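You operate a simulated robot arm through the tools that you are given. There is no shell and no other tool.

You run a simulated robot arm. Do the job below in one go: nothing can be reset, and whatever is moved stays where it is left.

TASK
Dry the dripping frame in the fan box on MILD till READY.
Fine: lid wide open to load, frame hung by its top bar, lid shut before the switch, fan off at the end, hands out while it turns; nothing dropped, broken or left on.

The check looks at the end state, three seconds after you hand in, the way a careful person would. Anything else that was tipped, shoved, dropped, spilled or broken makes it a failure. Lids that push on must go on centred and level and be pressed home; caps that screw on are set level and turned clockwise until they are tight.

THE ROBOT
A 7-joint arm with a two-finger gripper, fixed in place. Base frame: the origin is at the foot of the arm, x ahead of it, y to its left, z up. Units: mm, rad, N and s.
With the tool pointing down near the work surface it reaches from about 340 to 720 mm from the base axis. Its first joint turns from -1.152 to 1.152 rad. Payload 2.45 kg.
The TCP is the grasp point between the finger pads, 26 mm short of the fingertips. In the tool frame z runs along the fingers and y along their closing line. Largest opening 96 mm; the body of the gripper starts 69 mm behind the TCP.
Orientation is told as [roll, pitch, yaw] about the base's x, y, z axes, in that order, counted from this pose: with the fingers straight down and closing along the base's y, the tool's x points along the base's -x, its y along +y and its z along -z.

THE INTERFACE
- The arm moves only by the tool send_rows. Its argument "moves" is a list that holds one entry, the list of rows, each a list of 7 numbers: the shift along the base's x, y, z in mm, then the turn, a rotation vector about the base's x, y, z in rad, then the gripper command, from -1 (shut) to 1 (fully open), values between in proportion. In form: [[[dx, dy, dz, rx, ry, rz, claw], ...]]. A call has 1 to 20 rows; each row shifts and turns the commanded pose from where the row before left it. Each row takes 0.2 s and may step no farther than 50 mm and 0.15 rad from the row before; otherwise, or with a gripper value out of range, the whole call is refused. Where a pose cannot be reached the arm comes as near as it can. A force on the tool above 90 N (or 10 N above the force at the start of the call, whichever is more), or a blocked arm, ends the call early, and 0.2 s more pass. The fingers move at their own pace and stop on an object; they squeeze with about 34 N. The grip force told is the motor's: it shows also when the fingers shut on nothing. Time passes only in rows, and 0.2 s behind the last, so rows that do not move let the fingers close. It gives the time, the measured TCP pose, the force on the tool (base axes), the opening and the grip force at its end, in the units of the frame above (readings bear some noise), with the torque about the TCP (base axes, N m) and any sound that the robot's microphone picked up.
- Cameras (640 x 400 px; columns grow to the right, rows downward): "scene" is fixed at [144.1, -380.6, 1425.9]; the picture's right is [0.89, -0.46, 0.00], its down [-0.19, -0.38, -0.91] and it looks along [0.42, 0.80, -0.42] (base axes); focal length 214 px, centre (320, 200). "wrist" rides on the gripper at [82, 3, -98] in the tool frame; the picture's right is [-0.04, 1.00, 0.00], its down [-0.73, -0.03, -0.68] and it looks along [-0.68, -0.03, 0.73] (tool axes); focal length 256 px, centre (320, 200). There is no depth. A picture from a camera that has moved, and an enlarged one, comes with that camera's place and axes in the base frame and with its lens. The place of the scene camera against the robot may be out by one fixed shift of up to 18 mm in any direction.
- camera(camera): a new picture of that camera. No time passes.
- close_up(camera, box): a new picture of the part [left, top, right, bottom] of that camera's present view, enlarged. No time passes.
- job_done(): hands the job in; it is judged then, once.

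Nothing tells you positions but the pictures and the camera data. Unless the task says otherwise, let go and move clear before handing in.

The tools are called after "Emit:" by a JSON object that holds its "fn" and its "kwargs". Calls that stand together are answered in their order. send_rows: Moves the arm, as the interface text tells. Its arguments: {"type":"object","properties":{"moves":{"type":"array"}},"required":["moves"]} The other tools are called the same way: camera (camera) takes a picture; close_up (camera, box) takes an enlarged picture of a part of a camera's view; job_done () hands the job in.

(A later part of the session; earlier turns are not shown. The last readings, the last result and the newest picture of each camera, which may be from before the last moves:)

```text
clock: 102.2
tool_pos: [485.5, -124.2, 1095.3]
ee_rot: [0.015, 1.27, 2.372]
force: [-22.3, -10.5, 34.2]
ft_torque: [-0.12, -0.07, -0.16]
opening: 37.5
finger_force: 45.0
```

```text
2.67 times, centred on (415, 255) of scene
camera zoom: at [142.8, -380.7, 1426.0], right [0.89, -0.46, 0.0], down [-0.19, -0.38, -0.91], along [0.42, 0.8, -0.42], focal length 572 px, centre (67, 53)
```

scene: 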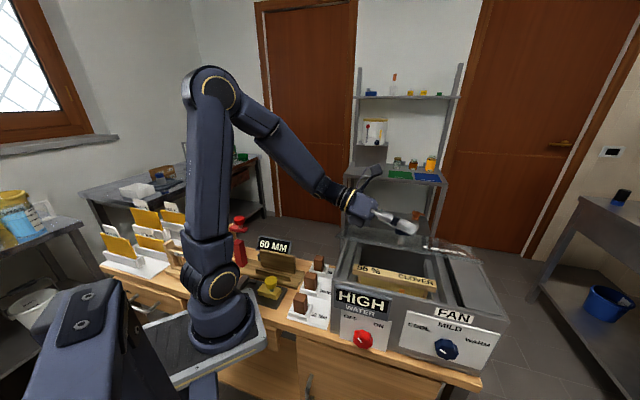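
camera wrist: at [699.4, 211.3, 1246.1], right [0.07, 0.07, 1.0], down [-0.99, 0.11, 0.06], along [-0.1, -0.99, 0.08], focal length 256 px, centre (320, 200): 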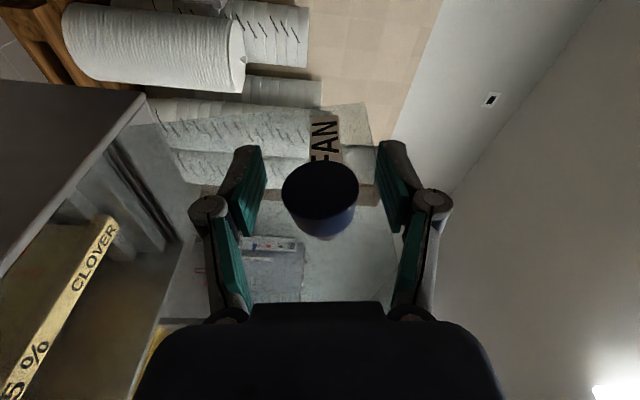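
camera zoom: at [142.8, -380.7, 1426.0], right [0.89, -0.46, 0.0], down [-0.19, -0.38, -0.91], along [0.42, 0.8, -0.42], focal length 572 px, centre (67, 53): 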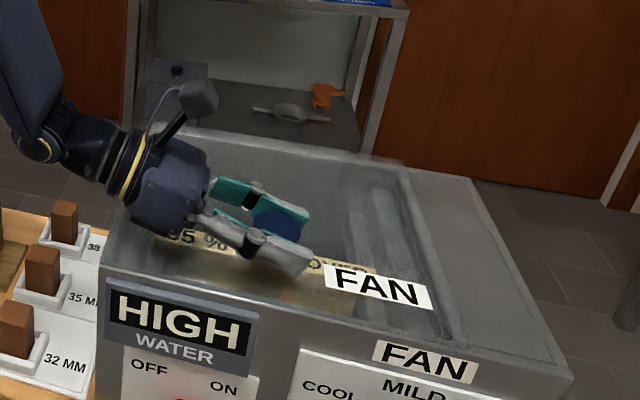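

The label's place in the picture matches the shut lid, and the 34 N upward reaction says the lid is on its seat. I ease the pressure and open the fingers.

Emit:
{"fn": "send_rows", "kwargs": {"moves": [[[0, 0, 2, 0, 0, 0, -0.7], [0, 0, 0, 0, 0, 0, 0.0], [0, 0, 0, 0, 0, 0, 0.4], [0, 0, 0, 0, 0, 0, 0.5], [0, 0, 0, 0, 0, 0, 0.5]]]}}

Emit:
{"fn": "camera", "kwargs": {"camera": "wrist"}}

Emit:
{"fn": "close_up", "kwargs": {"camera": "scene", "box": [310, 180, 520, 330]}}

```text
clock: 103.4
tool_pos: [485.2, -123.7, 1094.2]
ee_rot: [0.024, 1.257, 2.386]
force: [0.9, -0.4, 0.2]
ft_torque: [0.0, 0.0, -0.04]
opening: 72.1
finger_force: 0.0
```

```text
taken
camera wrist: at [435.2, -76.8, 1201.8], right [-0.71, -0.7, -0.03], down [-0.6, 0.63, -0.49], along [0.36, -0.33, -0.87], focal length 256 px, centre (320, 200)
```

wrist: 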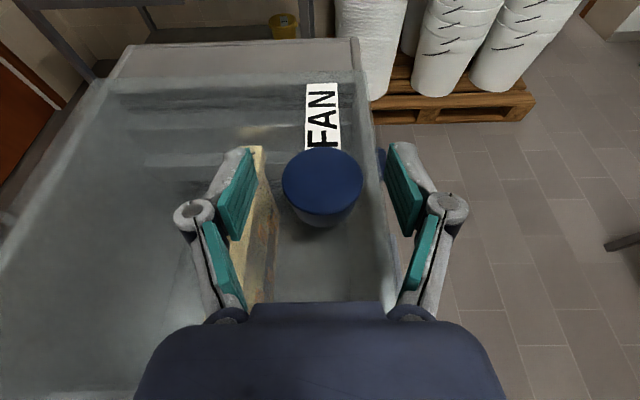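

```text
2.67 times, centred on (415, 255) of scene
camera zoom: at [144.1, -380.6, 1425.9], right [0.89, -0.46, 0.0], down [-0.19, -0.38, -0.91], along [0.42, 0.8, -0.42], focal length 572 px, centre (67, 53)
```

zoom: 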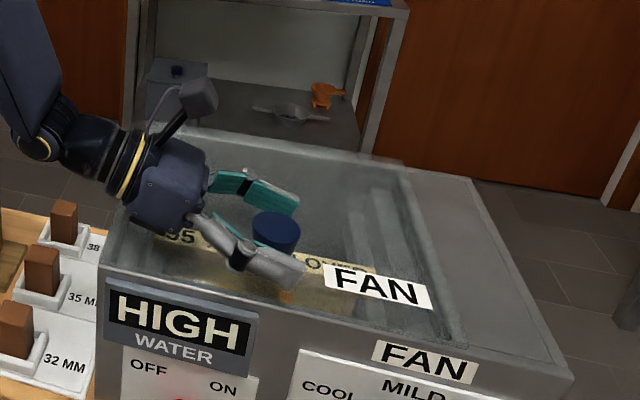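

The lid is shut and released. Now the dials: I raise the hand, bring it upright and swing round in front of the box, to look squarely at the front panel.

Emit:
{"fn": "send_rows", "kwargs": {"moves": [[[0, 0, 20, 0, 0, 0, 0.5], [0, 0, 40, 0, 0, 0, 0.5], [0, 0, 40, 0, 0, 0, 0.5], [0, 0, 40, 0, 0, 0, 0.5], [0, 0, 20, 0.099, 0.099, 0, 0.5], [-5, 0, 0, 0.099, 0.099, 0, 0.5], [-5, 0, 0, 0.099, 0.099, 0, 0.5], [-5, 0, 0, 0.099, 0.099, 0, 0.5], [-5, 0, 0, 0.099, 0.099, 0, 0.5], [-5, -5, 0, 0.099, 0.099, 0, 0.5], [-5, -5, 0, 0.099, 0.099, 0, 0.5], [-5, -5, 0, 0.099, 0.099, 0, 0.5], [-5, -5, 0, 0.099, 0.099, 0, 0.5], [0, 0, 0, 0, 0, 0, 0.5]]]}}

Emit:
{"fn": "close_up", "kwargs": {"camera": "scene", "box": [320, 200, 520, 360]}}

```text
clock: 106.4
tool_pos: [443.2, -143.1, 1253.4]
ee_rot: [-0.005, -0.004, 2.365]
force: [1.0, -0.2, 0.3]
ft_torque: [-0.03, -0.02, 0.01]
opening: 72.1
finger_force: 0.1
```

```text
2.50 times, centred on (420, 280) of scene
camera zoom: at [144.1, -380.6, 1425.9], right [0.89, -0.46, 0.0], down [-0.19, -0.38, -0.91], along [0.42, 0.8, -0.42], focal length 536 px, centre (70, 0)
```

zoom: 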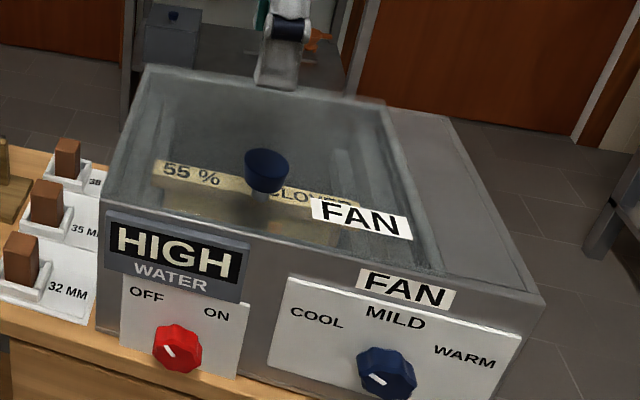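

The lid is flush and the frame is visible under it. Now I yaw round to face the panel and tilt forward.

Emit:
{"fn": "send_rows", "kwargs": {"moves": [[[-9, -12, -5, 0, 0, -0.144, 0.5], [-9, -12, -5, 0, 0, -0.144, 0.5], [-9, -12, -5, 0, 0, -0.144, 0.5], [-9, -12, -5, 0, 0, -0.144, 0.5], [-9, -12, -5, 0, 0, -0.144, 0.5], [-9, -12, -5, 0, 0, -0.144, 0.5], [-9, -12, -5, 0, 0, -0.144, 0.5], [-9, -12, -5, 0, 0, -0.144, 0.5], [-9, -12, -5, 0, 0, -0.144, 0.5], [-9, -12, -5, 0, 0, -0.144, 0.5], [-3, -7, -5, 0, 0, -0.14, 0.5], [0, 0, -10, 0.092, -0.092, 0, 0.5], [0, 0, -10, 0.092, -0.092, 0, 0.5], [0, 0, -10, 0.092, -0.092, 0, 0.5], [0, 0, -10, 0.092, -0.092, 0, 0.5], [0, 0, -10, 0.092, -0.092, 0, 0.5], [0, 0, -10, 0.092, -0.092, 0, 0.5], [0, 0, 0, 0, 0, 0, 0.5]]]}}

Emit:
{"fn": "camera", "kwargs": {"camera": "wrist"}}

Emit:
{"fn": "camera", "kwargs": {"camera": "scene"}}

```text
clock: 110.2
tool_pos: [349.9, -269.6, 1138.8]
ee_rot: [-0.005, -0.782, 0.785]
force: [0.3, -0.3, -0.7]
ft_torque: [0.0, -0.01, -0.03]
opening: 72.0
finger_force: 0.0
```

```text
taken
camera wrist: at [258.1, -357.4, 1150.3], right [-0.68, 0.73, 0.03], down [0.05, 0.01, 1.0], along [0.73, 0.69, -0.04], focal length 256 px, centre (320, 200)
```

wrist: 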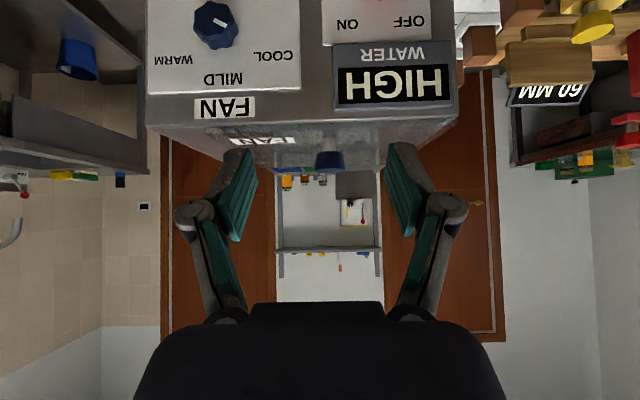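

```text
taken
```

scene: 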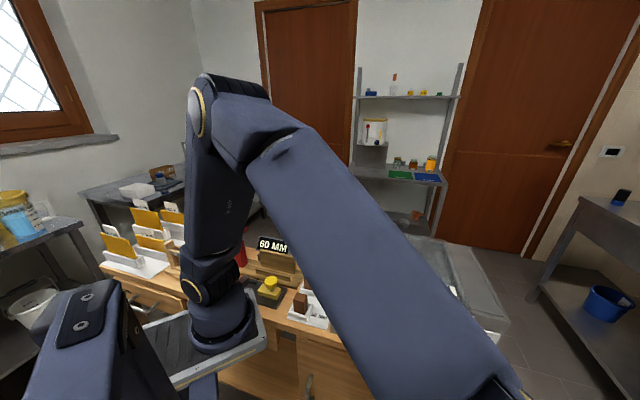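

I now see the front panel face-on (the picture is upside down). I go down 150 mm for a better view of both dials.

Emit:
{"fn": "send_rows", "kwargs": {"moves": [[[0, 0, -30, 0, 0, 0, 0.5], [0, 0, -40, 0, 0, 0, 0.5], [0, 0, -40, 0, 0, 0, 0.5], [0, 0, -40, 0, 0, 0, 0.5], [0, 0, -10, 0, 0, 0, 0.5], [0, 0, 0, 0, 0, 0, 0.5]]]}}

Emit:
{"fn": "camera", "kwargs": {"camera": "wrist"}}

Emit:
{"fn": "close_up", "kwargs": {"camera": "wrist", "box": [130, 40, 460, 250]}}

```text
clock: 111.6
tool_pos: [351.5, -271.4, 978.9]
ee_rot: [-0.005, -0.784, 0.784]
force: [0.1, -0.8, -0.5]
ft_torque: [0.01, 0.01, 0.0]
opening: 72.0
finger_force: 0.1
```

```text
taken
camera wrist: at [258.5, -357.8, 990.2], right [-0.68, 0.73, 0.03], down [0.05, 0.01, 1.0], along [0.73, 0.68, -0.04], focal length 256 px, centre (320, 200)
```

wrist: 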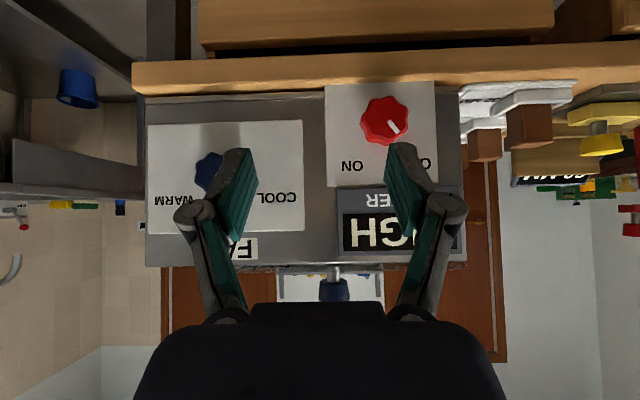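

```text
1.90 times, centred on (295, 145) of wrist
camera zoom: at [258.5, -357.8, 990.2], right [-0.68, 0.73, 0.03], down [0.05, 0.01, 1.0], along [0.73, 0.68, -0.04], focal length 488 px, centre (368, 305)
```

zoom: 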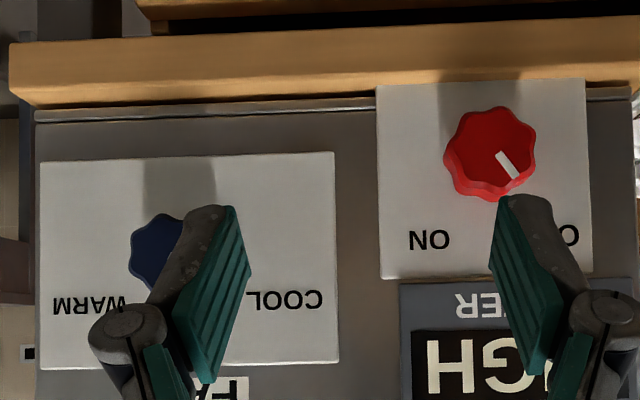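

The red switch points to OFF (up-left) with ON up-right. I close the fingers to uncover the blue dial and the labels.

Emit:
{"fn": "send_rows", "kwargs": {"moves": [[[0, 0, 0, 0, 0, 0, -1], [0, 0, 0, 0, 0, 0, -1], [0, 0, 0, 0, 0, 0, -1], [0, 0, 0, 0, 0, 0, -1]]]}}

Emit:
{"fn": "camera", "kwargs": {"camera": "wrist"}}

Emit:
{"fn": "close_up", "kwargs": {"camera": "wrist", "box": [130, 100, 330, 250]}}

Emit:
{"fn": "close_up", "kwargs": {"camera": "wrist", "box": [310, 70, 470, 190]}}

```text
clock: 112.6
tool_pos: [350.9, -270.1, 978.5]
ee_rot: [-0.003, -0.784, 0.786]
force: [0.1, 0.2, 0.2]
ft_torque: [0.01, 0.01, 0.01]
opening: 0.1
finger_force: 19.4
```

```text
taken
camera wrist: at [258.5, -357.9, 990.6], right [-0.68, 0.73, 0.03], down [0.05, 0.01, 1.0], along [0.73, 0.68, -0.04], focal length 256 px, centre (320, 200)
```

wrist: 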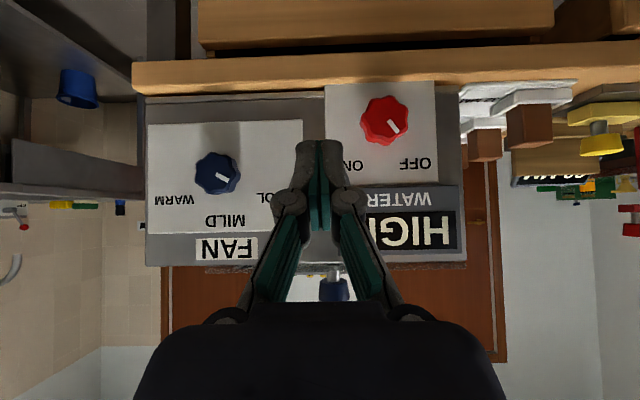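

```text
2.67 times, centred on (230, 175) of wrist
camera zoom: at [258.5, -357.9, 990.6], right [-0.68, 0.73, 0.03], down [0.05, 0.01, 1.0], along [0.73, 0.68, -0.04], focal length 683 px, centre (560, 267)
```

zoom: 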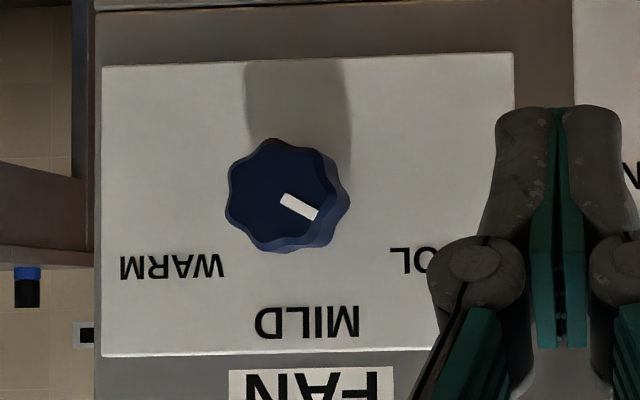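

```text
3.33 times, centred on (390, 130) of wrist
camera zoom: at [258.5, -357.9, 990.6], right [-0.68, 0.73, 0.03], down [0.05, 0.01, 1.0], along [0.73, 0.68, -0.04], focal length 853 px, centre (87, 433)
```

zoom: 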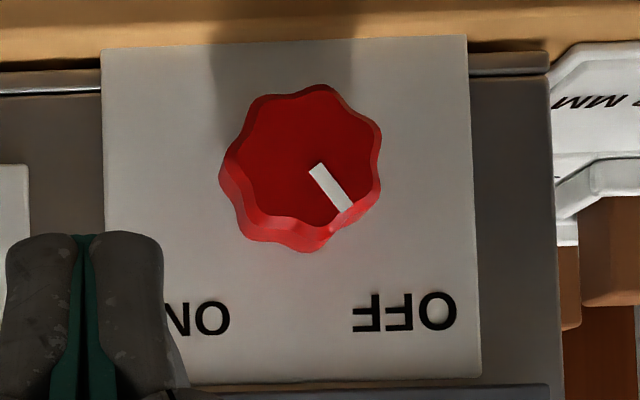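

Blue dial axis is at about u=552, z=948 and points to COOL, with MILD straight up (about 60° clockwise); the red switch axis is at u=378, z=898. I'll set the blue dial first: I move in front of it with the tool pre-rolled left by about 32°.

Emit:
{"fn": "send_rows", "kwargs": {"moves": [[[28, -10, -5, -0.099, -0.099, 0, 0.45], [28, -10, -5, -0.099, -0.099, 0, 0.45], [28, -10, -5, -0.099, -0.099, 0, 0.45], [29.2, -8.5, -5.7, -0.099, -0.099, 0, 0.45], [0, 0, 0, 0, 0, 0, 0.45], [0, 0, 0, 0, 0, 0, 0.45]]]}}

Emit:
{"fn": "camera", "kwargs": {"camera": "wrist"}}

Emit:
{"fn": "camera", "kwargs": {"camera": "scene"}}

```text
clock: 114.0
tool_pos: [497.2, -336.5, 992.0]
ee_rot: [-0.707, -0.645, 1.262]
force: [0.0, 1.1, 0.1]
ft_torque: [-0.04, -0.01, -0.01]
opening: 69.3
finger_force: 0.2
out of reach, approached as far as the arm can: row 3, 4
```

```text
taken
camera wrist: at [401.0, -419.4, 1001.1], right [-0.6, 0.63, -0.49], down [-0.32, 0.38, 0.87], along [0.74, 0.67, -0.02], focal length 256 px, centre (320, 200)
```

wrist: 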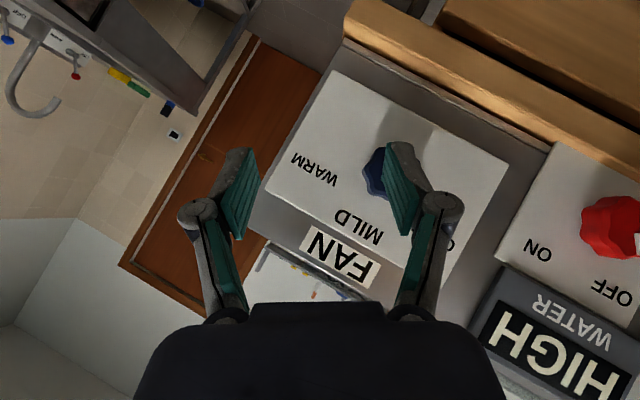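

```text
taken
```

scene: 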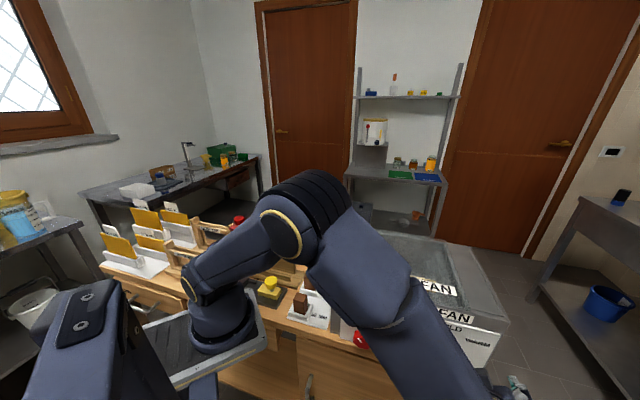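

The pre-rolled pose is beyond the arm's reach and it ended up off to the right, though clear of everything. I roll back to neutral and check what is reachable from there.

Emit:
{"fn": "send_rows", "kwargs": {"moves": [[[-9, 4, 0, 0.099, 0.099, 0, 0.45], [-9, 4, 0, 0.099, 0.099, 0, 0.45], [-9, 4, 0, 0.099, 0.099, 0, 0.45], [-9, 4, 0, 0.099, 0.099, 0, 0.45], [0, 0, 0, 0, 0, 0, 0.45]]]}}

Emit:
{"fn": "camera", "kwargs": {"camera": "scene"}}

```text
clock: 115.2
tool_pos: [461.3, -318.9, 993.6]
ee_rot: [0.0, -0.782, 0.783]
force: [-0.1, -0.8, 0.3]
ft_torque: [0.02, -0.03, -0.02]
opening: 69.3
finger_force: 0.0
```

```text
taken
```

scene: 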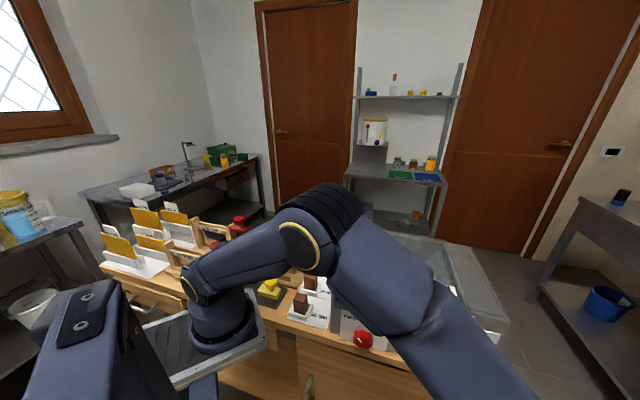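

At neutral roll the pose is reached exactly. I test in free space how far the tool can roll clockwise from here.

Emit:
{"fn": "send_rows", "kwargs": {"moves": [[[0, 0, 0, 0.099, 0.099, 0, 0.45], [0, 0, 0, 0.099, 0.099, 0, 0.45], [0, 0, 0, 0.099, 0.099, 0, 0.45], [0, 0, 0, 0.099, 0.099, 0, 0.45]]]}}

```text
clock: 116.2
tool_pos: [460.6, -319.6, 993.0]
ee_rot: [0.723, -0.637, 0.299]
force: [-0.6, 0.3, 0.4]
ft_torque: [0.03, 0.01, 0.01]
opening: 69.8
finger_force: 0.0
```

Emit:
{"fn": "send_rows", "kwargs": {"moves": [[[0, 0, 0, 0.099, 0.099, 0, 0.45], [0, 0, 0, 0.099, 0.099, 0, 0.45], [0, 0, 0, 0.099, 0.099, 0, 0.45], [0, 0, 0, 0.099, 0.099, 0, 0.45]]]}}

Emit:
{"fn": "camera", "kwargs": {"camera": "scene"}}

Emit:
{"fn": "camera", "kwargs": {"camera": "wrist"}}

```text
clock: 117.2
tool_pos: [491.7, -256.7, 1008.4]
ee_rot: [1.171, -0.346, 0.072]
force: [-18.9, -24.6, -2.7]
ft_torque: [-1.13, 0.74, -0.71]
opening: 84.0
finger_force: 10.2
out of reach, approached as far as the arm can: row 3, 4
```

```text
taken
```

scene: 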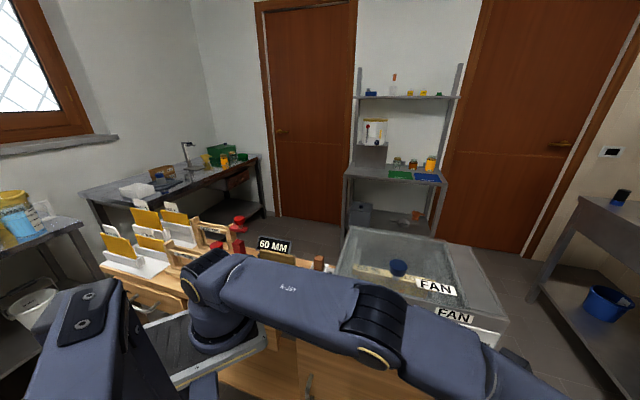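

```text
taken
camera wrist: at [407.3, -352.8, 1019.5], right [-0.3, 0.37, 0.88], down [0.65, -0.59, 0.47], along [0.7, 0.72, -0.06], focal length 256 px, centre (320, 200)
```

wrist: 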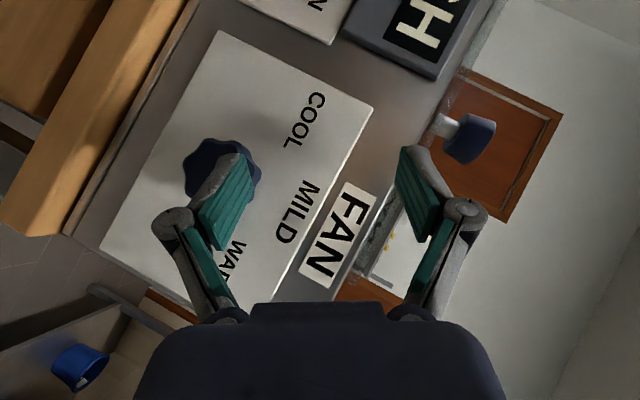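

Rolling that far overran the arm's reach and pushed a fingertip lightly against the panel (about 30 N). I back straight off from the panel at once and roll back to neutral.

Emit:
{"fn": "send_rows", "kwargs": {"moves": [[[-10, -10, 0, 0, 0, 0, 0.45], [-15, -15, 0, 0, 0, 0, 0.45], [-15, -15, 0, -0.06, -0.06, 0, 0.45], [0, 0, 0, -0.099, -0.099, 0, 0.45], [0, 0, 0, -0.099, -0.099, 0, 0.45], [0, 0, 0, 0, 0, 0, 0.45]]]}}

Emit:
{"fn": "camera", "kwargs": {"camera": "scene"}}

Emit:
{"fn": "camera", "kwargs": {"camera": "wrist"}}

```text
clock: 118.6
tool_pos: [457.7, -291.8, 1010.5]
ee_rot: [0.85, -0.578, 0.226]
force: [0.4, 0.1, -0.4]
ft_torque: [-0.01, 0.03, -0.03]
opening: 69.6
finger_force: 0.0
```

```text
taken
```

scene: 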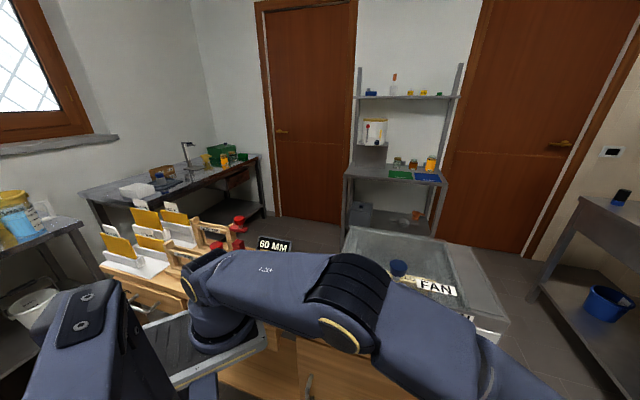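

```text
taken
camera wrist: at [369.6, -385.6, 1022.0], right [-0.51, 0.56, 0.65], down [0.49, -0.43, 0.76], along [0.7, 0.71, -0.05], focal length 256 px, centre (320, 200)
```

wrist: 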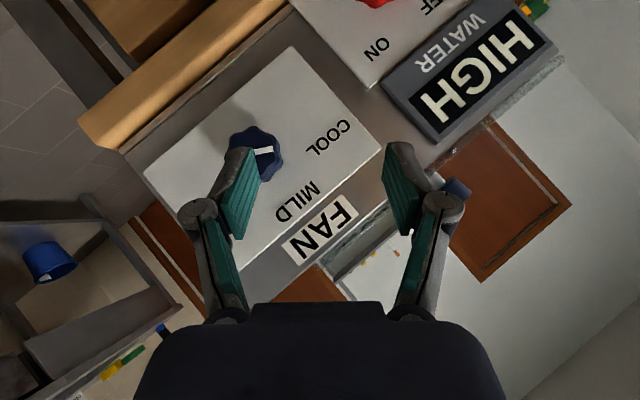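

The blue dial still points to COOL and nothing has shifted; the display still reads HIGH. I go back up to a tidy upright pose to reset the arm's elbow before a better-planned approach.

Emit:
{"fn": "send_rows", "kwargs": {"moves": [[[-12, 0, 15, -0.099, -0.099, 0, 0.45], [-12, 0, 20, -0.099, -0.099, 0, 0.45], [-12, 0, 25, -0.099, -0.099, 0, 0.45], [-12, 0, 30, -0.099, -0.099, 0, 0.45], [-12, 0, 30, -0.05, -0.05, 0, 0.45], [-12, 3, 30, 0, 0, 0, 0.45], [-12, 5, 30, 0, 0, 0, 0.45], [-12, 5, 20, 0, 0, 0, 0.45], [0, 0, 0, 0, 0, 0, 0.45]]]}}

Emit:
{"fn": "camera", "kwargs": {"camera": "scene"}}

```text
clock: 120.6
tool_pos: [359.7, -279.2, 1210.6]
ee_rot: [0.073, -0.781, 0.731]
force: [-0.1, 0.6, 0.1]
ft_torque: [0.01, 0.02, 0.05]
opening: 69.6
finger_force: 0.0
```

```text
taken
```

scene: 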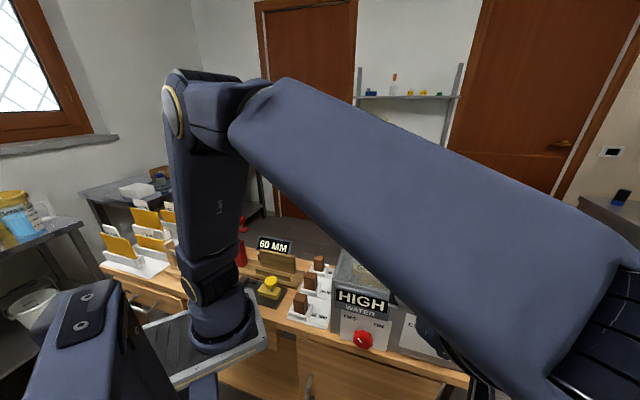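

The elbow is up again and everything is in place. A steeper tool (about 65° down) keeps the wrist higher, and I will turn the dial in two or three short bites. I set that tilt and move in front of the blue dial.

Emit:
{"fn": "send_rows", "kwargs": {"moves": [[[20, -3, -10, -0.037, -0.037, 0, 0.45], [20, -3, -20, -0.082, 0.082, 0, 0.45], [20, -3, -25, -0.082, 0.082, 0, 0.45], [20, -3, -25, -0.082, 0.082, 0, 0.45], [20, -3, -30, 0, 0, 0, 0.45], [22.5, -4, -30, 0, 0, 0, 0.45], [0, 0, -30, 0, 0, 0, 0.45], [0, 0, -30, 0, 0, 0, 0.45], [0, 0, 0, 0, 0, 0, 0.45]]]}}

Emit:
{"fn": "camera", "kwargs": {"camera": "wrist"}}

Emit:
{"fn": "camera", "kwargs": {"camera": "scene"}}

```text
clock: 122.6
tool_pos: [481.5, -296.6, 1009.5]
ee_rot: [-0.002, -0.434, 0.785]
force: [1.0, 0.1, 1.1]
ft_torque: [-0.02, -0.02, 0.05]
opening: 69.7
finger_force: 0.1
```

```text
taken
camera wrist: at [398.0, -376.7, 1063.9], right [-0.68, 0.73, 0.01], down [0.29, 0.25, 0.92], along [0.68, 0.63, -0.38], focal length 256 px, centre (320, 200)
```

wrist: 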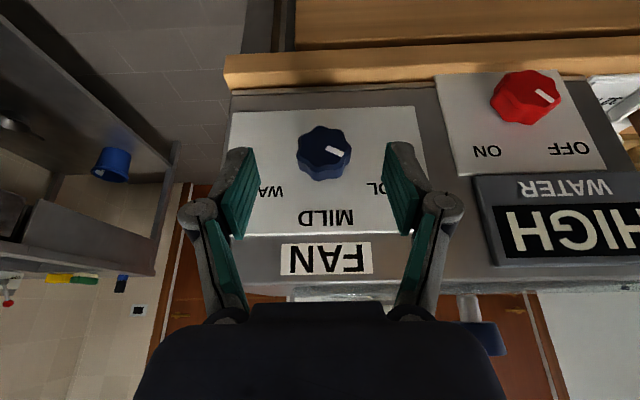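

```text
taken
```

scene: 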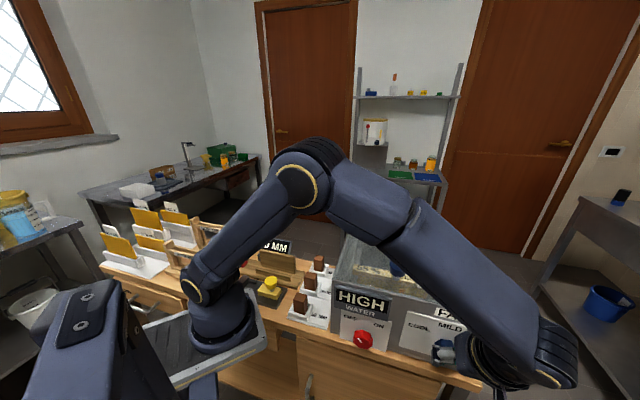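

The dial is centred between the open fingers in this pose. I roll 0.25 rad counter-clockwise first and lower to the dial's height, still 30 mm in front of it.

Emit:
{"fn": "send_rows", "kwargs": {"moves": [[[-0.7, 0.7, -15, -0.088, -0.088, 0, 0.3], [-0.6, 0.6, -15, -0.088, -0.088, 0, 0.3], [0, 0, -16, 0, 0, 0, 0.3], [0, 0, 0, 0, 0, 0, 0.3]]]}}

Emit:
{"fn": "camera", "kwargs": {"camera": "wrist"}}

```text
clock: 123.6
tool_pos: [480.5, -295.8, 964.7]
ee_rot: [-0.277, -0.422, 0.899]
force: [-0.2, 0.6, -0.1]
ft_torque: [0.01, 0.03, 0.03]
opening: 62.2
finger_force: 0.1
```

```text
taken
camera wrist: at [387.2, -366.7, 1015.9], right [-0.66, 0.71, -0.23], down [0.13, 0.41, 0.9], along [0.74, 0.57, -0.36], focal length 256 px, centre (320, 200)
```

wrist: 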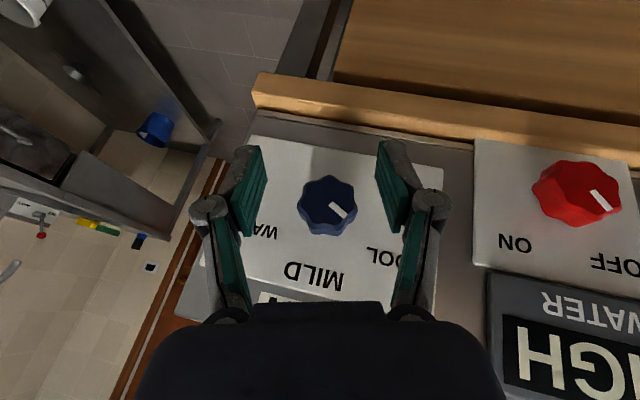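

In line with the dial. I move forward toward the panel, stopping a little short to check.

Emit:
{"fn": "send_rows", "kwargs": {"moves": [[[9, 9, 0, 0, 0, 0, 0.3], [9, 9, 0, 0, 0, 0, 0.3], [8, 8, 0, 0, 0, 0, 0.3], [6, 6, 0, 0, 0, 0, 0.3], [0, 0, 0, 0, 0, 0, 0.3]]]}}

Emit:
{"fn": "camera", "kwargs": {"camera": "wrist"}}

Emit:
{"fn": "camera", "kwargs": {"camera": "scene"}}

```text
clock: 124.8
tool_pos: [512.4, -263.9, 964.8]
ee_rot: [-0.275, -0.421, 0.899]
force: [-0.9, -0.8, 0.6]
ft_torque: [0.01, -0.02, 0.01]
opening: 62.3
finger_force: 0.1
```

```text
taken
camera wrist: at [419.6, -334.7, 1016.2], right [-0.66, 0.71, -0.23], down [0.13, 0.41, 0.9], along [0.74, 0.57, -0.36], focal length 256 px, centre (320, 200)
```

wrist: 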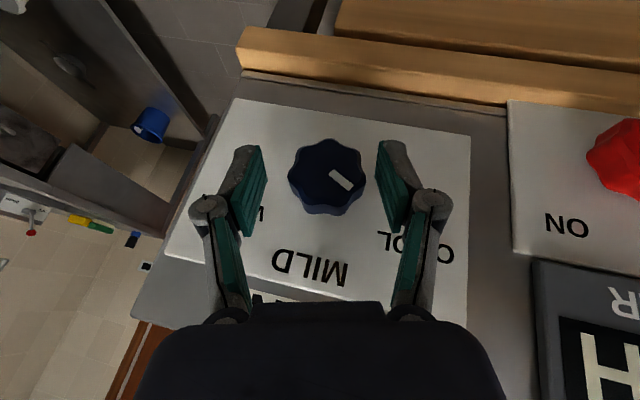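

```text
taken
```

scene: 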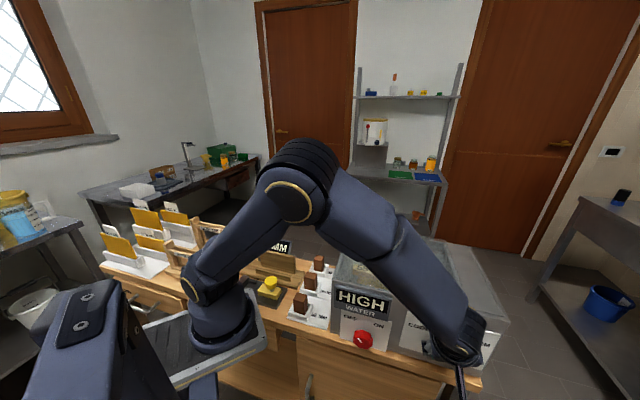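

The dial lies well between the pads. I go 6 mm further and close the fingers on it.

Emit:
{"fn": "send_rows", "kwargs": {"moves": [[[2.2, 2.2, 0, 0, 0, 0, 0.3], [2, 2, 0, 0, 0, 0, 0.3], [0, 0, 0, 0, 0, 0, -0.3], [0, 0, 0, 0, 0, 0, -0.4], [0, 0, 0, 0, 0, 0, -0.4], [0, 0, 0, 0, 0, 0, -0.4]]]}}

Emit:
{"fn": "camera", "kwargs": {"camera": "wrist"}}

```text
clock: 126.2
tool_pos: [515.0, -258.4, 962.7]
ee_rot: [-0.266, -0.423, 0.898]
force: [-21.3, 14.7, -3.2]
ft_torque: [0.16, 0.43, 0.47]
opening: 40.9
finger_force: 44.8
```

```text
taken
camera wrist: at [422.3, -328.9, 1014.8], right [-0.66, 0.71, -0.22], down [0.13, 0.4, 0.91], along [0.74, 0.57, -0.36], focal length 256 px, centre (320, 200)
```

wrist: 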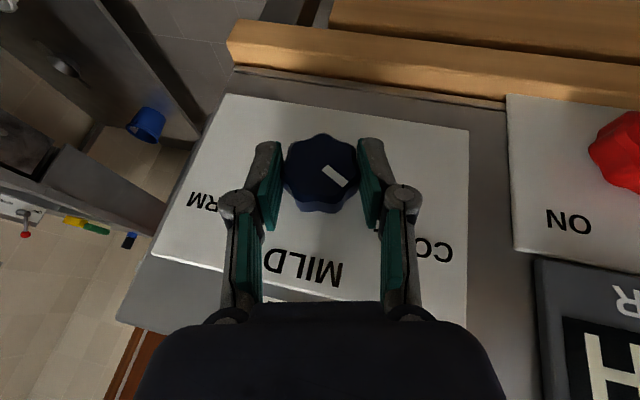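

The dial is gripped (40.9 mm). I relieve the side load by 3 mm and turn clockwise in small steps.

Emit:
{"fn": "send_rows", "kwargs": {"moves": [[[-1.8, 1.8, 0, 0, 0, 0, -0.5], [0.97, -0.97, 0.28, 0.0707, 0.0707, 0, -0.5], [0.97, -0.97, 0.14, 0.0707, 0.0707, 0, -0.5], [0.97, -0.97, 0, 0.0707, 0.0707, 0, -0.5], [0, 0, 0, 0, 0, 0, -0.5]]]}}

Emit:
{"fn": "camera", "kwargs": {"camera": "wrist"}}

```text
clock: 127.4
tool_pos: [518.0, -261.8, 963.9]
ee_rot: [0.059, -0.435, 0.756]
force: [-5.5, 9.1, -15.0]
ft_torque: [0.06, 0.12, -0.08]
opening: 41.0
finger_force: 44.8
```

```text
taken
camera wrist: at [436.0, -342.6, 1018.7], right [-0.68, 0.73, 0.07], down [0.32, 0.21, 0.92], along [0.66, 0.65, -0.38], focal length 256 px, centre (320, 200)
```

wrist: 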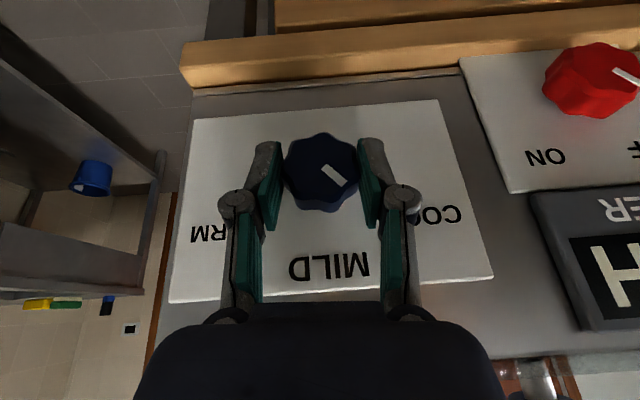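

The dial turns with the grip (pointer now about 48° left of up). I continue clockwise.

Emit:
{"fn": "send_rows", "kwargs": {"moves": [[[0.8, -1.2, -0.8, 0.0707, 0.0707, 0, -0.5], [0.8, -1.1, -0.9, 0.0707, 0.0707, 0, -0.5], [0.95, -0.95, -0.4, 0.0707, 0.0707, 0, -0.5], [0.9, -0.9, -0.55, 0.0707, 0.0707, 0, -0.5], [0, 0, 0, 0, 0, 0, -0.5]]]}}

Emit:
{"fn": "camera", "kwargs": {"camera": "wrist"}}

Emit:
{"fn": "camera", "kwargs": {"camera": "scene"}}

```text
clock: 128.6
tool_pos: [521.2, -263.8, 962.7]
ee_rot: [0.489, -0.389, 0.585]
force: [-7.2, 10.5, 4.1]
ft_torque: [0.42, -0.15, 0.32]
opening: 41.0
finger_force: 44.6
```

```text
taken
camera wrist: at [454.9, -361.7, 1013.1], right [-0.6, 0.66, 0.45], down [0.57, -0.04, 0.82], along [0.55, 0.75, -0.35], focal length 256 px, centre (320, 200)
```

wrist: 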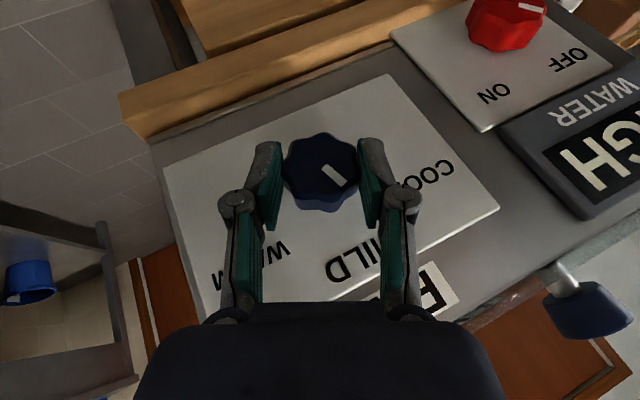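

```text
taken
```

scene: 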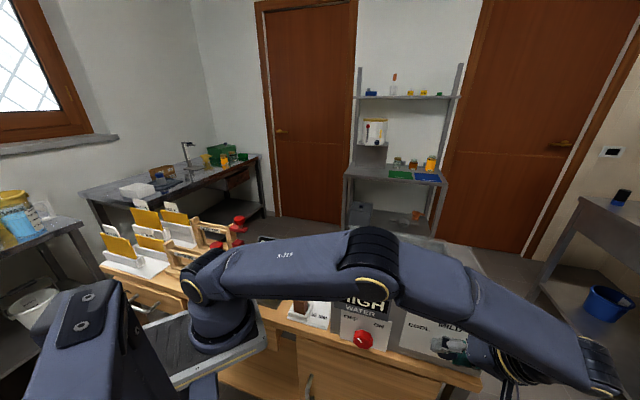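

The pointer is now about 26° short of MILD. Rather than risk the reach limit, I release here, roll back and take a second bite.

Emit:
{"fn": "send_rows", "kwargs": {"moves": [[[0, 0, 0, 0, 0, 0, 0.2], [0, 0, 0, 0, 0, 0, 0.3], [-4, -4, 0, 0, 0, 0, 0.3], [-9, -9, 0, 0, 0, 0, 0.3], [-9, -9, 0, 0, 0, 0, 0.3], [0, 0, 0, 0, 0, 0, 0.3]]]}}

Emit:
{"fn": "camera", "kwargs": {"camera": "wrist"}}

```text
clock: 130.0
tool_pos: [498.7, -287.5, 963.2]
ee_rot: [0.489, -0.387, 0.584]
force: [-0.1, 0.3, 0.4]
ft_torque: [0.0, 0.0, 0.0]
opening: 62.4
finger_force: 0.0
```

```text
taken
camera wrist: at [433.0, -384.5, 1012.6], right [-0.6, 0.66, 0.45], down [0.57, -0.03, 0.82], along [0.56, 0.75, -0.36], focal length 256 px, centre (320, 200)
```

wrist: 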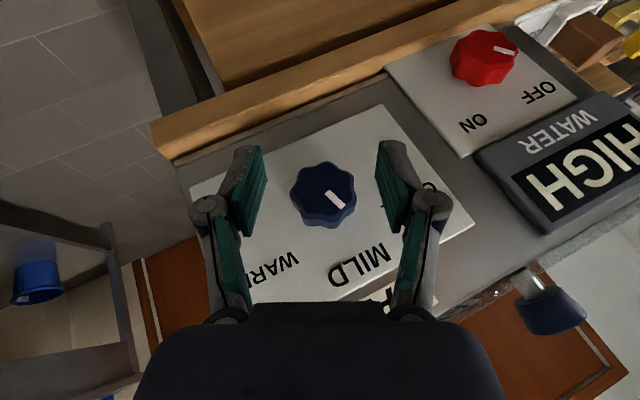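

The dial stayed where I turned it. I roll the tool back by 0.5 rad in front of it for the second bite.

Emit:
{"fn": "send_rows", "kwargs": {"moves": [[[-1.2, 1.2, 0.2, -0.088, -0.088, 0, 0.3], [-1.2, 1.2, 0.2, -0.088, -0.088, 0, 0.3], [-1.2, 1.2, 0.2, -0.088, -0.088, 0, 0.3], [-1.3, 1.3, 0.2, -0.088, -0.088, 0, 0.3], [0, 0, 0, 0, 0, 0, 0.3]]]}}

Emit:
{"fn": "camera", "kwargs": {"camera": "wrist"}}

```text
clock: 131.2
tool_pos: [495.0, -284.4, 963.5]
ee_rot: [-0.056, -0.435, 0.806]
force: [0.7, 0.0, -0.9]
ft_torque: [0.01, 0.01, -0.01]
opening: 62.3
finger_force: 0.1
```

```text
taken
camera wrist: at [409.0, -360.5, 1017.4], right [-0.68, 0.73, -0.03], down [0.26, 0.28, 0.93], along [0.69, 0.62, -0.38], focal length 256 px, centre (320, 200)
```

wrist: 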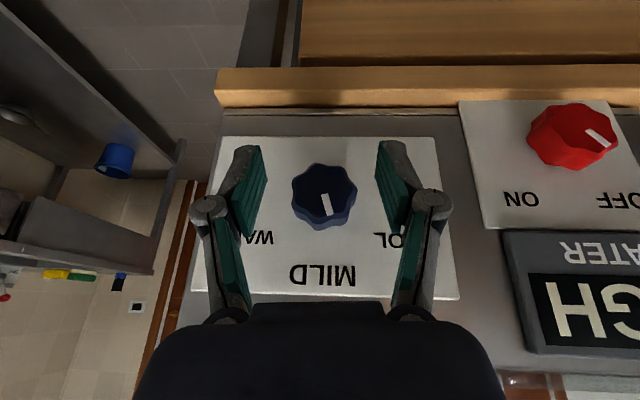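

The pointer now stands a bit left of MILD. I zoom in to measure the remaining angle.

Emit:
{"fn": "close_up", "kwargs": {"camera": "wrist", "box": [280, 150, 370, 290]}}

```text
2.86 times, centred on (325, 220) of wrist
camera zoom: at [409.0, -360.5, 1017.4], right [-0.68, 0.73, -0.03], down [0.26, 0.28, 0.93], along [0.69, 0.62, -0.38], focal length 731 px, centre (306, 143)
```

zoom: 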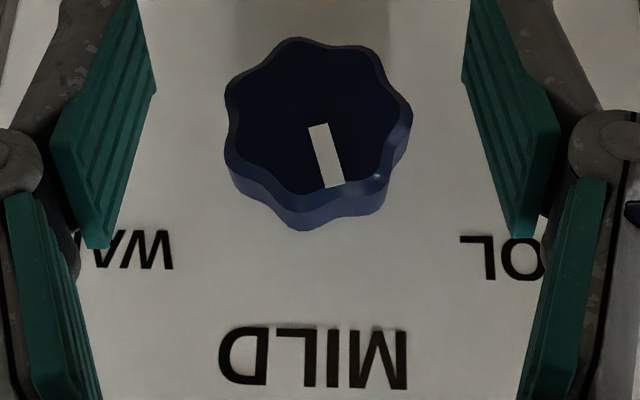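

About 14° remain to MILD. I move in again and grip.

Emit:
{"fn": "send_rows", "kwargs": {"moves": [[[7, 8.5, 0, 0, 0, 0, 0.3], [7, 7.5, 0, 0, 0, 0, 0.3], [5.5, 5.5, 0, 0, 0, 0, 0.3], [3, 3, 0, 0, 0, 0, 0.3], [0, 0, 0, 0, 0, 0, -0.3], [0, 0, 0, 0, 0, 0, -0.5], [0, 0, 0, 0, 0, 0, -0.5], [0, 0, 0, 0, 0, 0, -0.5]]]}}

Emit:
{"fn": "close_up", "kwargs": {"camera": "wrist", "box": [240, 110, 420, 290]}}

```text
clock: 133.0
tool_pos: [519.1, -258.3, 963.7]
ee_rot: [-0.055, -0.437, 0.803]
force: [9.9, -3.0, -2.4]
ft_torque: [-0.28, 0.12, -0.27]
opening: 41.0
finger_force: 44.6
```

```text
2.22 times, centred on (330, 200) of wrist
camera zoom: at [432.4, -335.7, 1017.3], right [-0.68, 0.73, -0.03], down [0.26, 0.28, 0.93], along [0.69, 0.62, -0.38], focal length 569 px, centre (298, 200)
```

zoom: 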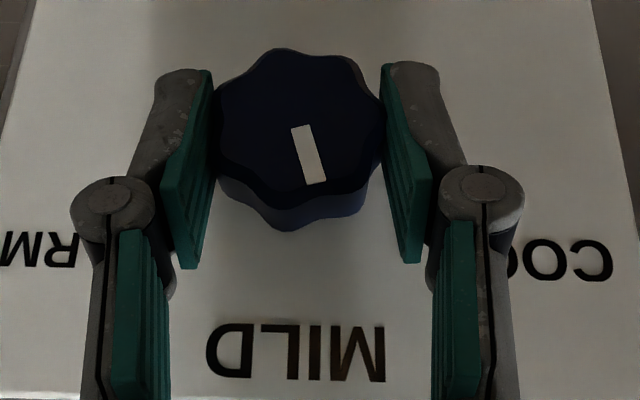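

Gripped again. I turn the last 14° clockwise.

Emit:
{"fn": "send_rows", "kwargs": {"moves": [[[0.97, -0.97, 0, 0.0707, 0.0707, 0, -0.5], [0.97, -0.97, -0.1, 0.0707, 0.0707, 0, -0.5], [0.5, -0.5, -0.1, 0.035, 0.035, 0, -0.5], [0, 0, 0, 0, 0, 0, -0.5]]]}}

Emit:
{"fn": "close_up", "kwargs": {"camera": "wrist", "box": [240, 110, 420, 290]}}

```text
clock: 134.0
tool_pos: [520.3, -261.4, 962.7]
ee_rot: [0.22, -0.426, 0.689]
force: [9.3, -3.0, 4.9]
ft_torque: [-0.12, 0.04, -0.19]
opening: 40.7
finger_force: 44.9
```

```text
2.22 times, centred on (330, 200) of wrist
camera zoom: at [444.5, -347.9, 1016.9], right [-0.66, 0.72, 0.22], down [0.42, 0.12, 0.9], along [0.62, 0.69, -0.38], focal length 569 px, centre (298, 200)
```

zoom: 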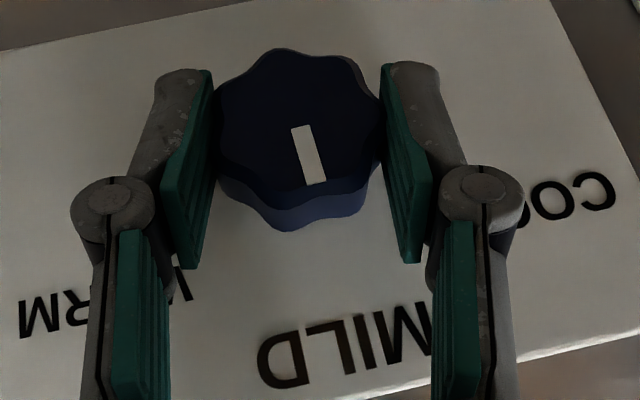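

The pointer now lines up with straight-up, at MILD. I release and back away to check it.

Emit:
{"fn": "send_rows", "kwargs": {"moves": [[[0, 0, 0, 0, 0, 0, 0.2], [0, 0, 0, 0, 0, 0, 0.3], [-4, -4, 0, 0, 0, 0, 0.3], [-9, -9, 0, 0, 0, 0, 0.3], [-9, -9, 0, -0.07, -0.07, 0, 0.3], [-12, -12, 0, -0.07, -0.07, 0, 0.3], [0, 0, 0, 0, 0, 0, 0.3]]]}}

Emit:
{"fn": "camera", "kwargs": {"camera": "wrist"}}

Emit:
{"fn": "close_up", "kwargs": {"camera": "wrist", "box": [240, 110, 420, 290]}}

Emit:
{"fn": "camera", "kwargs": {"camera": "scene"}}

```text
clock: 135.6
tool_pos: [486.5, -295.1, 964.1]
ee_rot: [0.002, -0.433, 0.783]
force: [0.4, 0.9, 0.0]
ft_torque: [-0.04, -0.03, -0.02]
opening: 62.6
finger_force: 0.0
```

```text
taken
camera wrist: at [401.9, -374.4, 1017.5], right [-0.68, 0.73, 0.02], down [0.29, 0.25, 0.92], along [0.67, 0.63, -0.38], focal length 256 px, centre (320, 200)
```

wrist: 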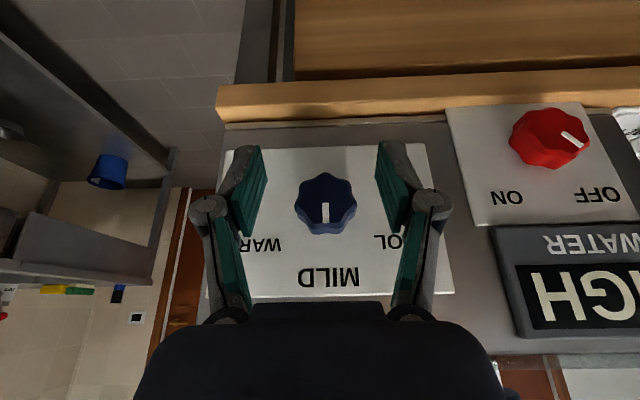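

```text
2.22 times, centred on (330, 200) of wrist
camera zoom: at [401.9, -374.4, 1017.5], right [-0.68, 0.73, 0.02], down [0.29, 0.25, 0.92], along [0.67, 0.63, -0.38], focal length 569 px, centre (298, 200)
```

zoom: 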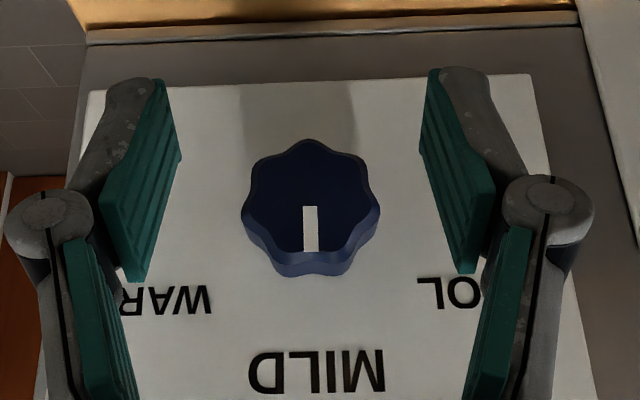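

```text
taken
```

scene: 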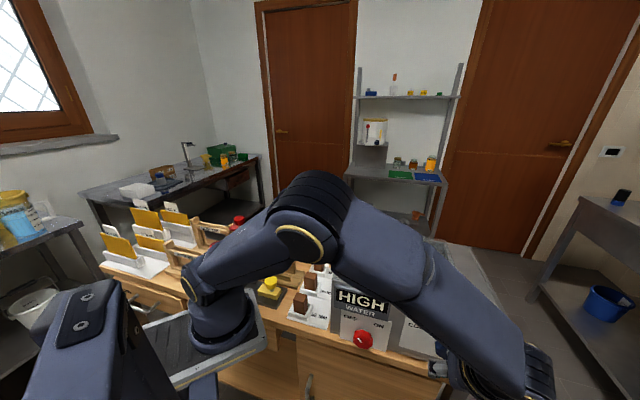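

The dial points exactly to MILD. Now the red switch: I slide along in front of the panel to it, keeping clear.

Emit:
{"fn": "send_rows", "kwargs": {"moves": [[[-20, 12, 6, 0, 0, 0, 0.3], [-25, 20, 0, 0, 0, 0, 0.3], [-25, 22, 0, 0, 0, 0, 0.3], [-25, 22, 0, 0, 0, 0, 0.3], [-25, 22, -10, 0, 0, 0, 0.3], [-14.4, 14.7, -10, 0, 0, 0, 0.3], [0, 0, 0, 0, 0, 0, 0.3]]]}}

Emit:
{"fn": "camera", "kwargs": {"camera": "wrist"}}

Emit:
{"fn": "camera", "kwargs": {"camera": "scene"}}

```text
clock: 137.2
tool_pos: [352.4, -181.2, 948.0]
ee_rot: [0.003, -0.435, 0.782]
force: [-0.4, 0.0, -0.2]
ft_torque: [-0.02, 0.03, -0.01]
opening: 62.2
finger_force: 0.1
```

```text
taken
camera wrist: at [268.1, -260.8, 1002.5], right [-0.68, 0.73, 0.02], down [0.29, 0.24, 0.92], along [0.67, 0.63, -0.38], focal length 256 px, centre (320, 200)
```

wrist: 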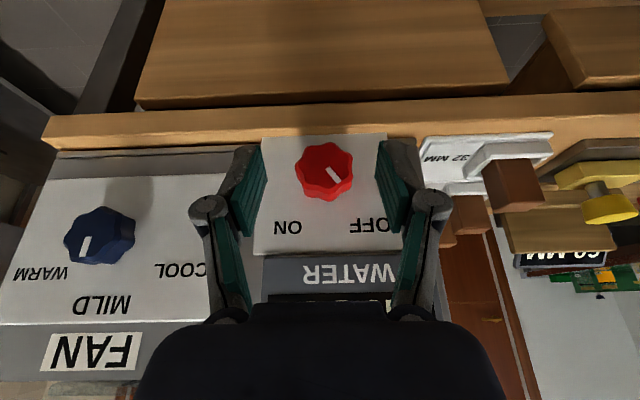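

```text
taken
```

scene: 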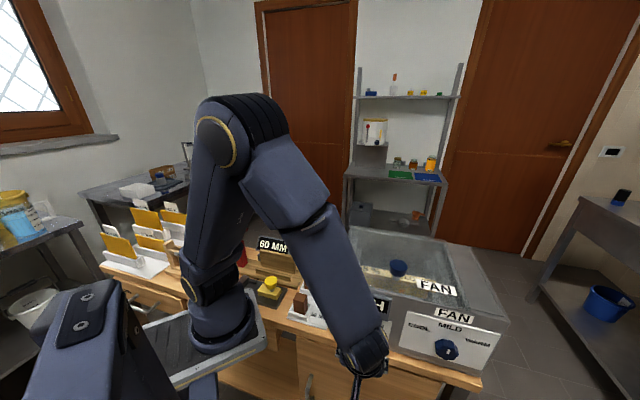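

Red switch centred between the fingers, axis about u=377, z=900. I roll 0.3 rad counter-clockwise and lower to its height, 50 mm in front.

Emit:
{"fn": "send_rows", "kwargs": {"moves": [[[1, 3, -8, -0.07, -0.07, 0, 0.3], [1, 3, -8, -0.07, -0.07, 0, 0.3], [0.6, 4, -8, -0.072, -0.072, 0, 0.3], [0, 0, -8, 0, 0, 0, 0.3], [0, 0, 0, 0, 0, 0, 0.3]]]}}

Emit:
{"fn": "camera", "kwargs": {"camera": "wrist"}}

Emit:
{"fn": "camera", "kwargs": {"camera": "scene"}}

```text
clock: 138.4
tool_pos: [373.5, -188.7, 960.2]
ee_rot: [-0.319, -0.414, 0.916]
force: [-0.3, -0.5, -0.4]
ft_torque: [-0.02, -0.02, -0.01]
opening: 62.2
finger_force: 0.1
out of reach, approached as far as the arm can: row 3, 4
```

```text
taken
camera wrist: at [279.3, -257.3, 1012.4], right [-0.65, 0.71, -0.27], down [0.1, 0.44, 0.89], along [0.75, 0.56, -0.36], focal length 256 px, centre (320, 200)
```

wrist: 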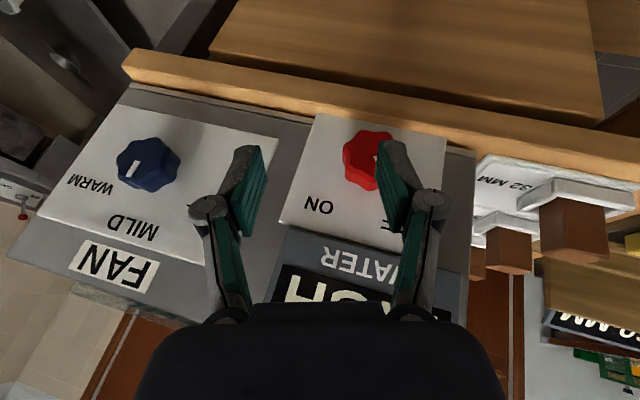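

```text
taken
```

scene: 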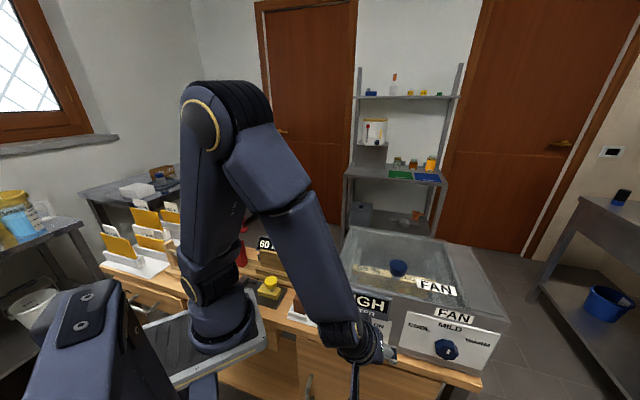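

Leaning left brings the wrist too close to the base. I return to neutral roll and instead take bites from neutral toward the right.

Emit:
{"fn": "send_rows", "kwargs": {"moves": [[[-5, 2, -3, 0.07, 0.07, 0, 0.3], [-5, 2, -3, 0.07, 0.07, 0, 0.3], [-5, 2, -3, 0.078, 0.078, 0, 0.3], [-3, 2, -3, 0, 0, 0, 0.3], [0, 0, -8, 0, 0, 0, 0.3], [0, 0, -8, 0, 0, 0, 0.3], [0, 0, 0, 0, 0, 0, 0.3]]]}}

Emit:
{"fn": "camera", "kwargs": {"camera": "wrist"}}

```text
clock: 140.0
tool_pos: [357.4, -181.5, 933.7]
ee_rot: [0.013, -0.434, 0.777]
force: [-0.9, -0.2, -0.1]
ft_torque: [0.01, 0.0, 0.0]
opening: 62.1
finger_force: 0.1
```

```text
taken
camera wrist: at [272.6, -261.1, 987.9], right [-0.68, 0.73, 0.03], down [0.3, 0.24, 0.92], along [0.67, 0.64, -0.38], focal length 256 px, centre (320, 200)
```

wrist: 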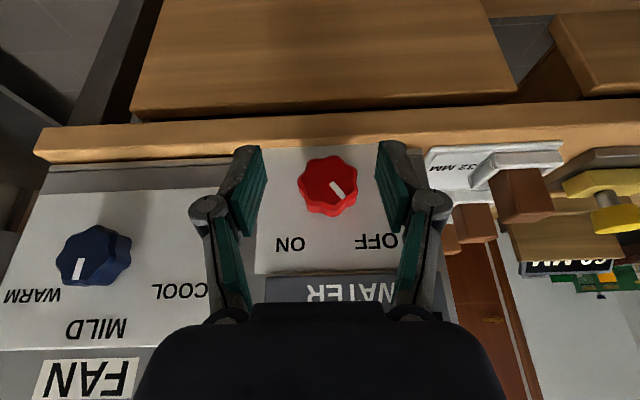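

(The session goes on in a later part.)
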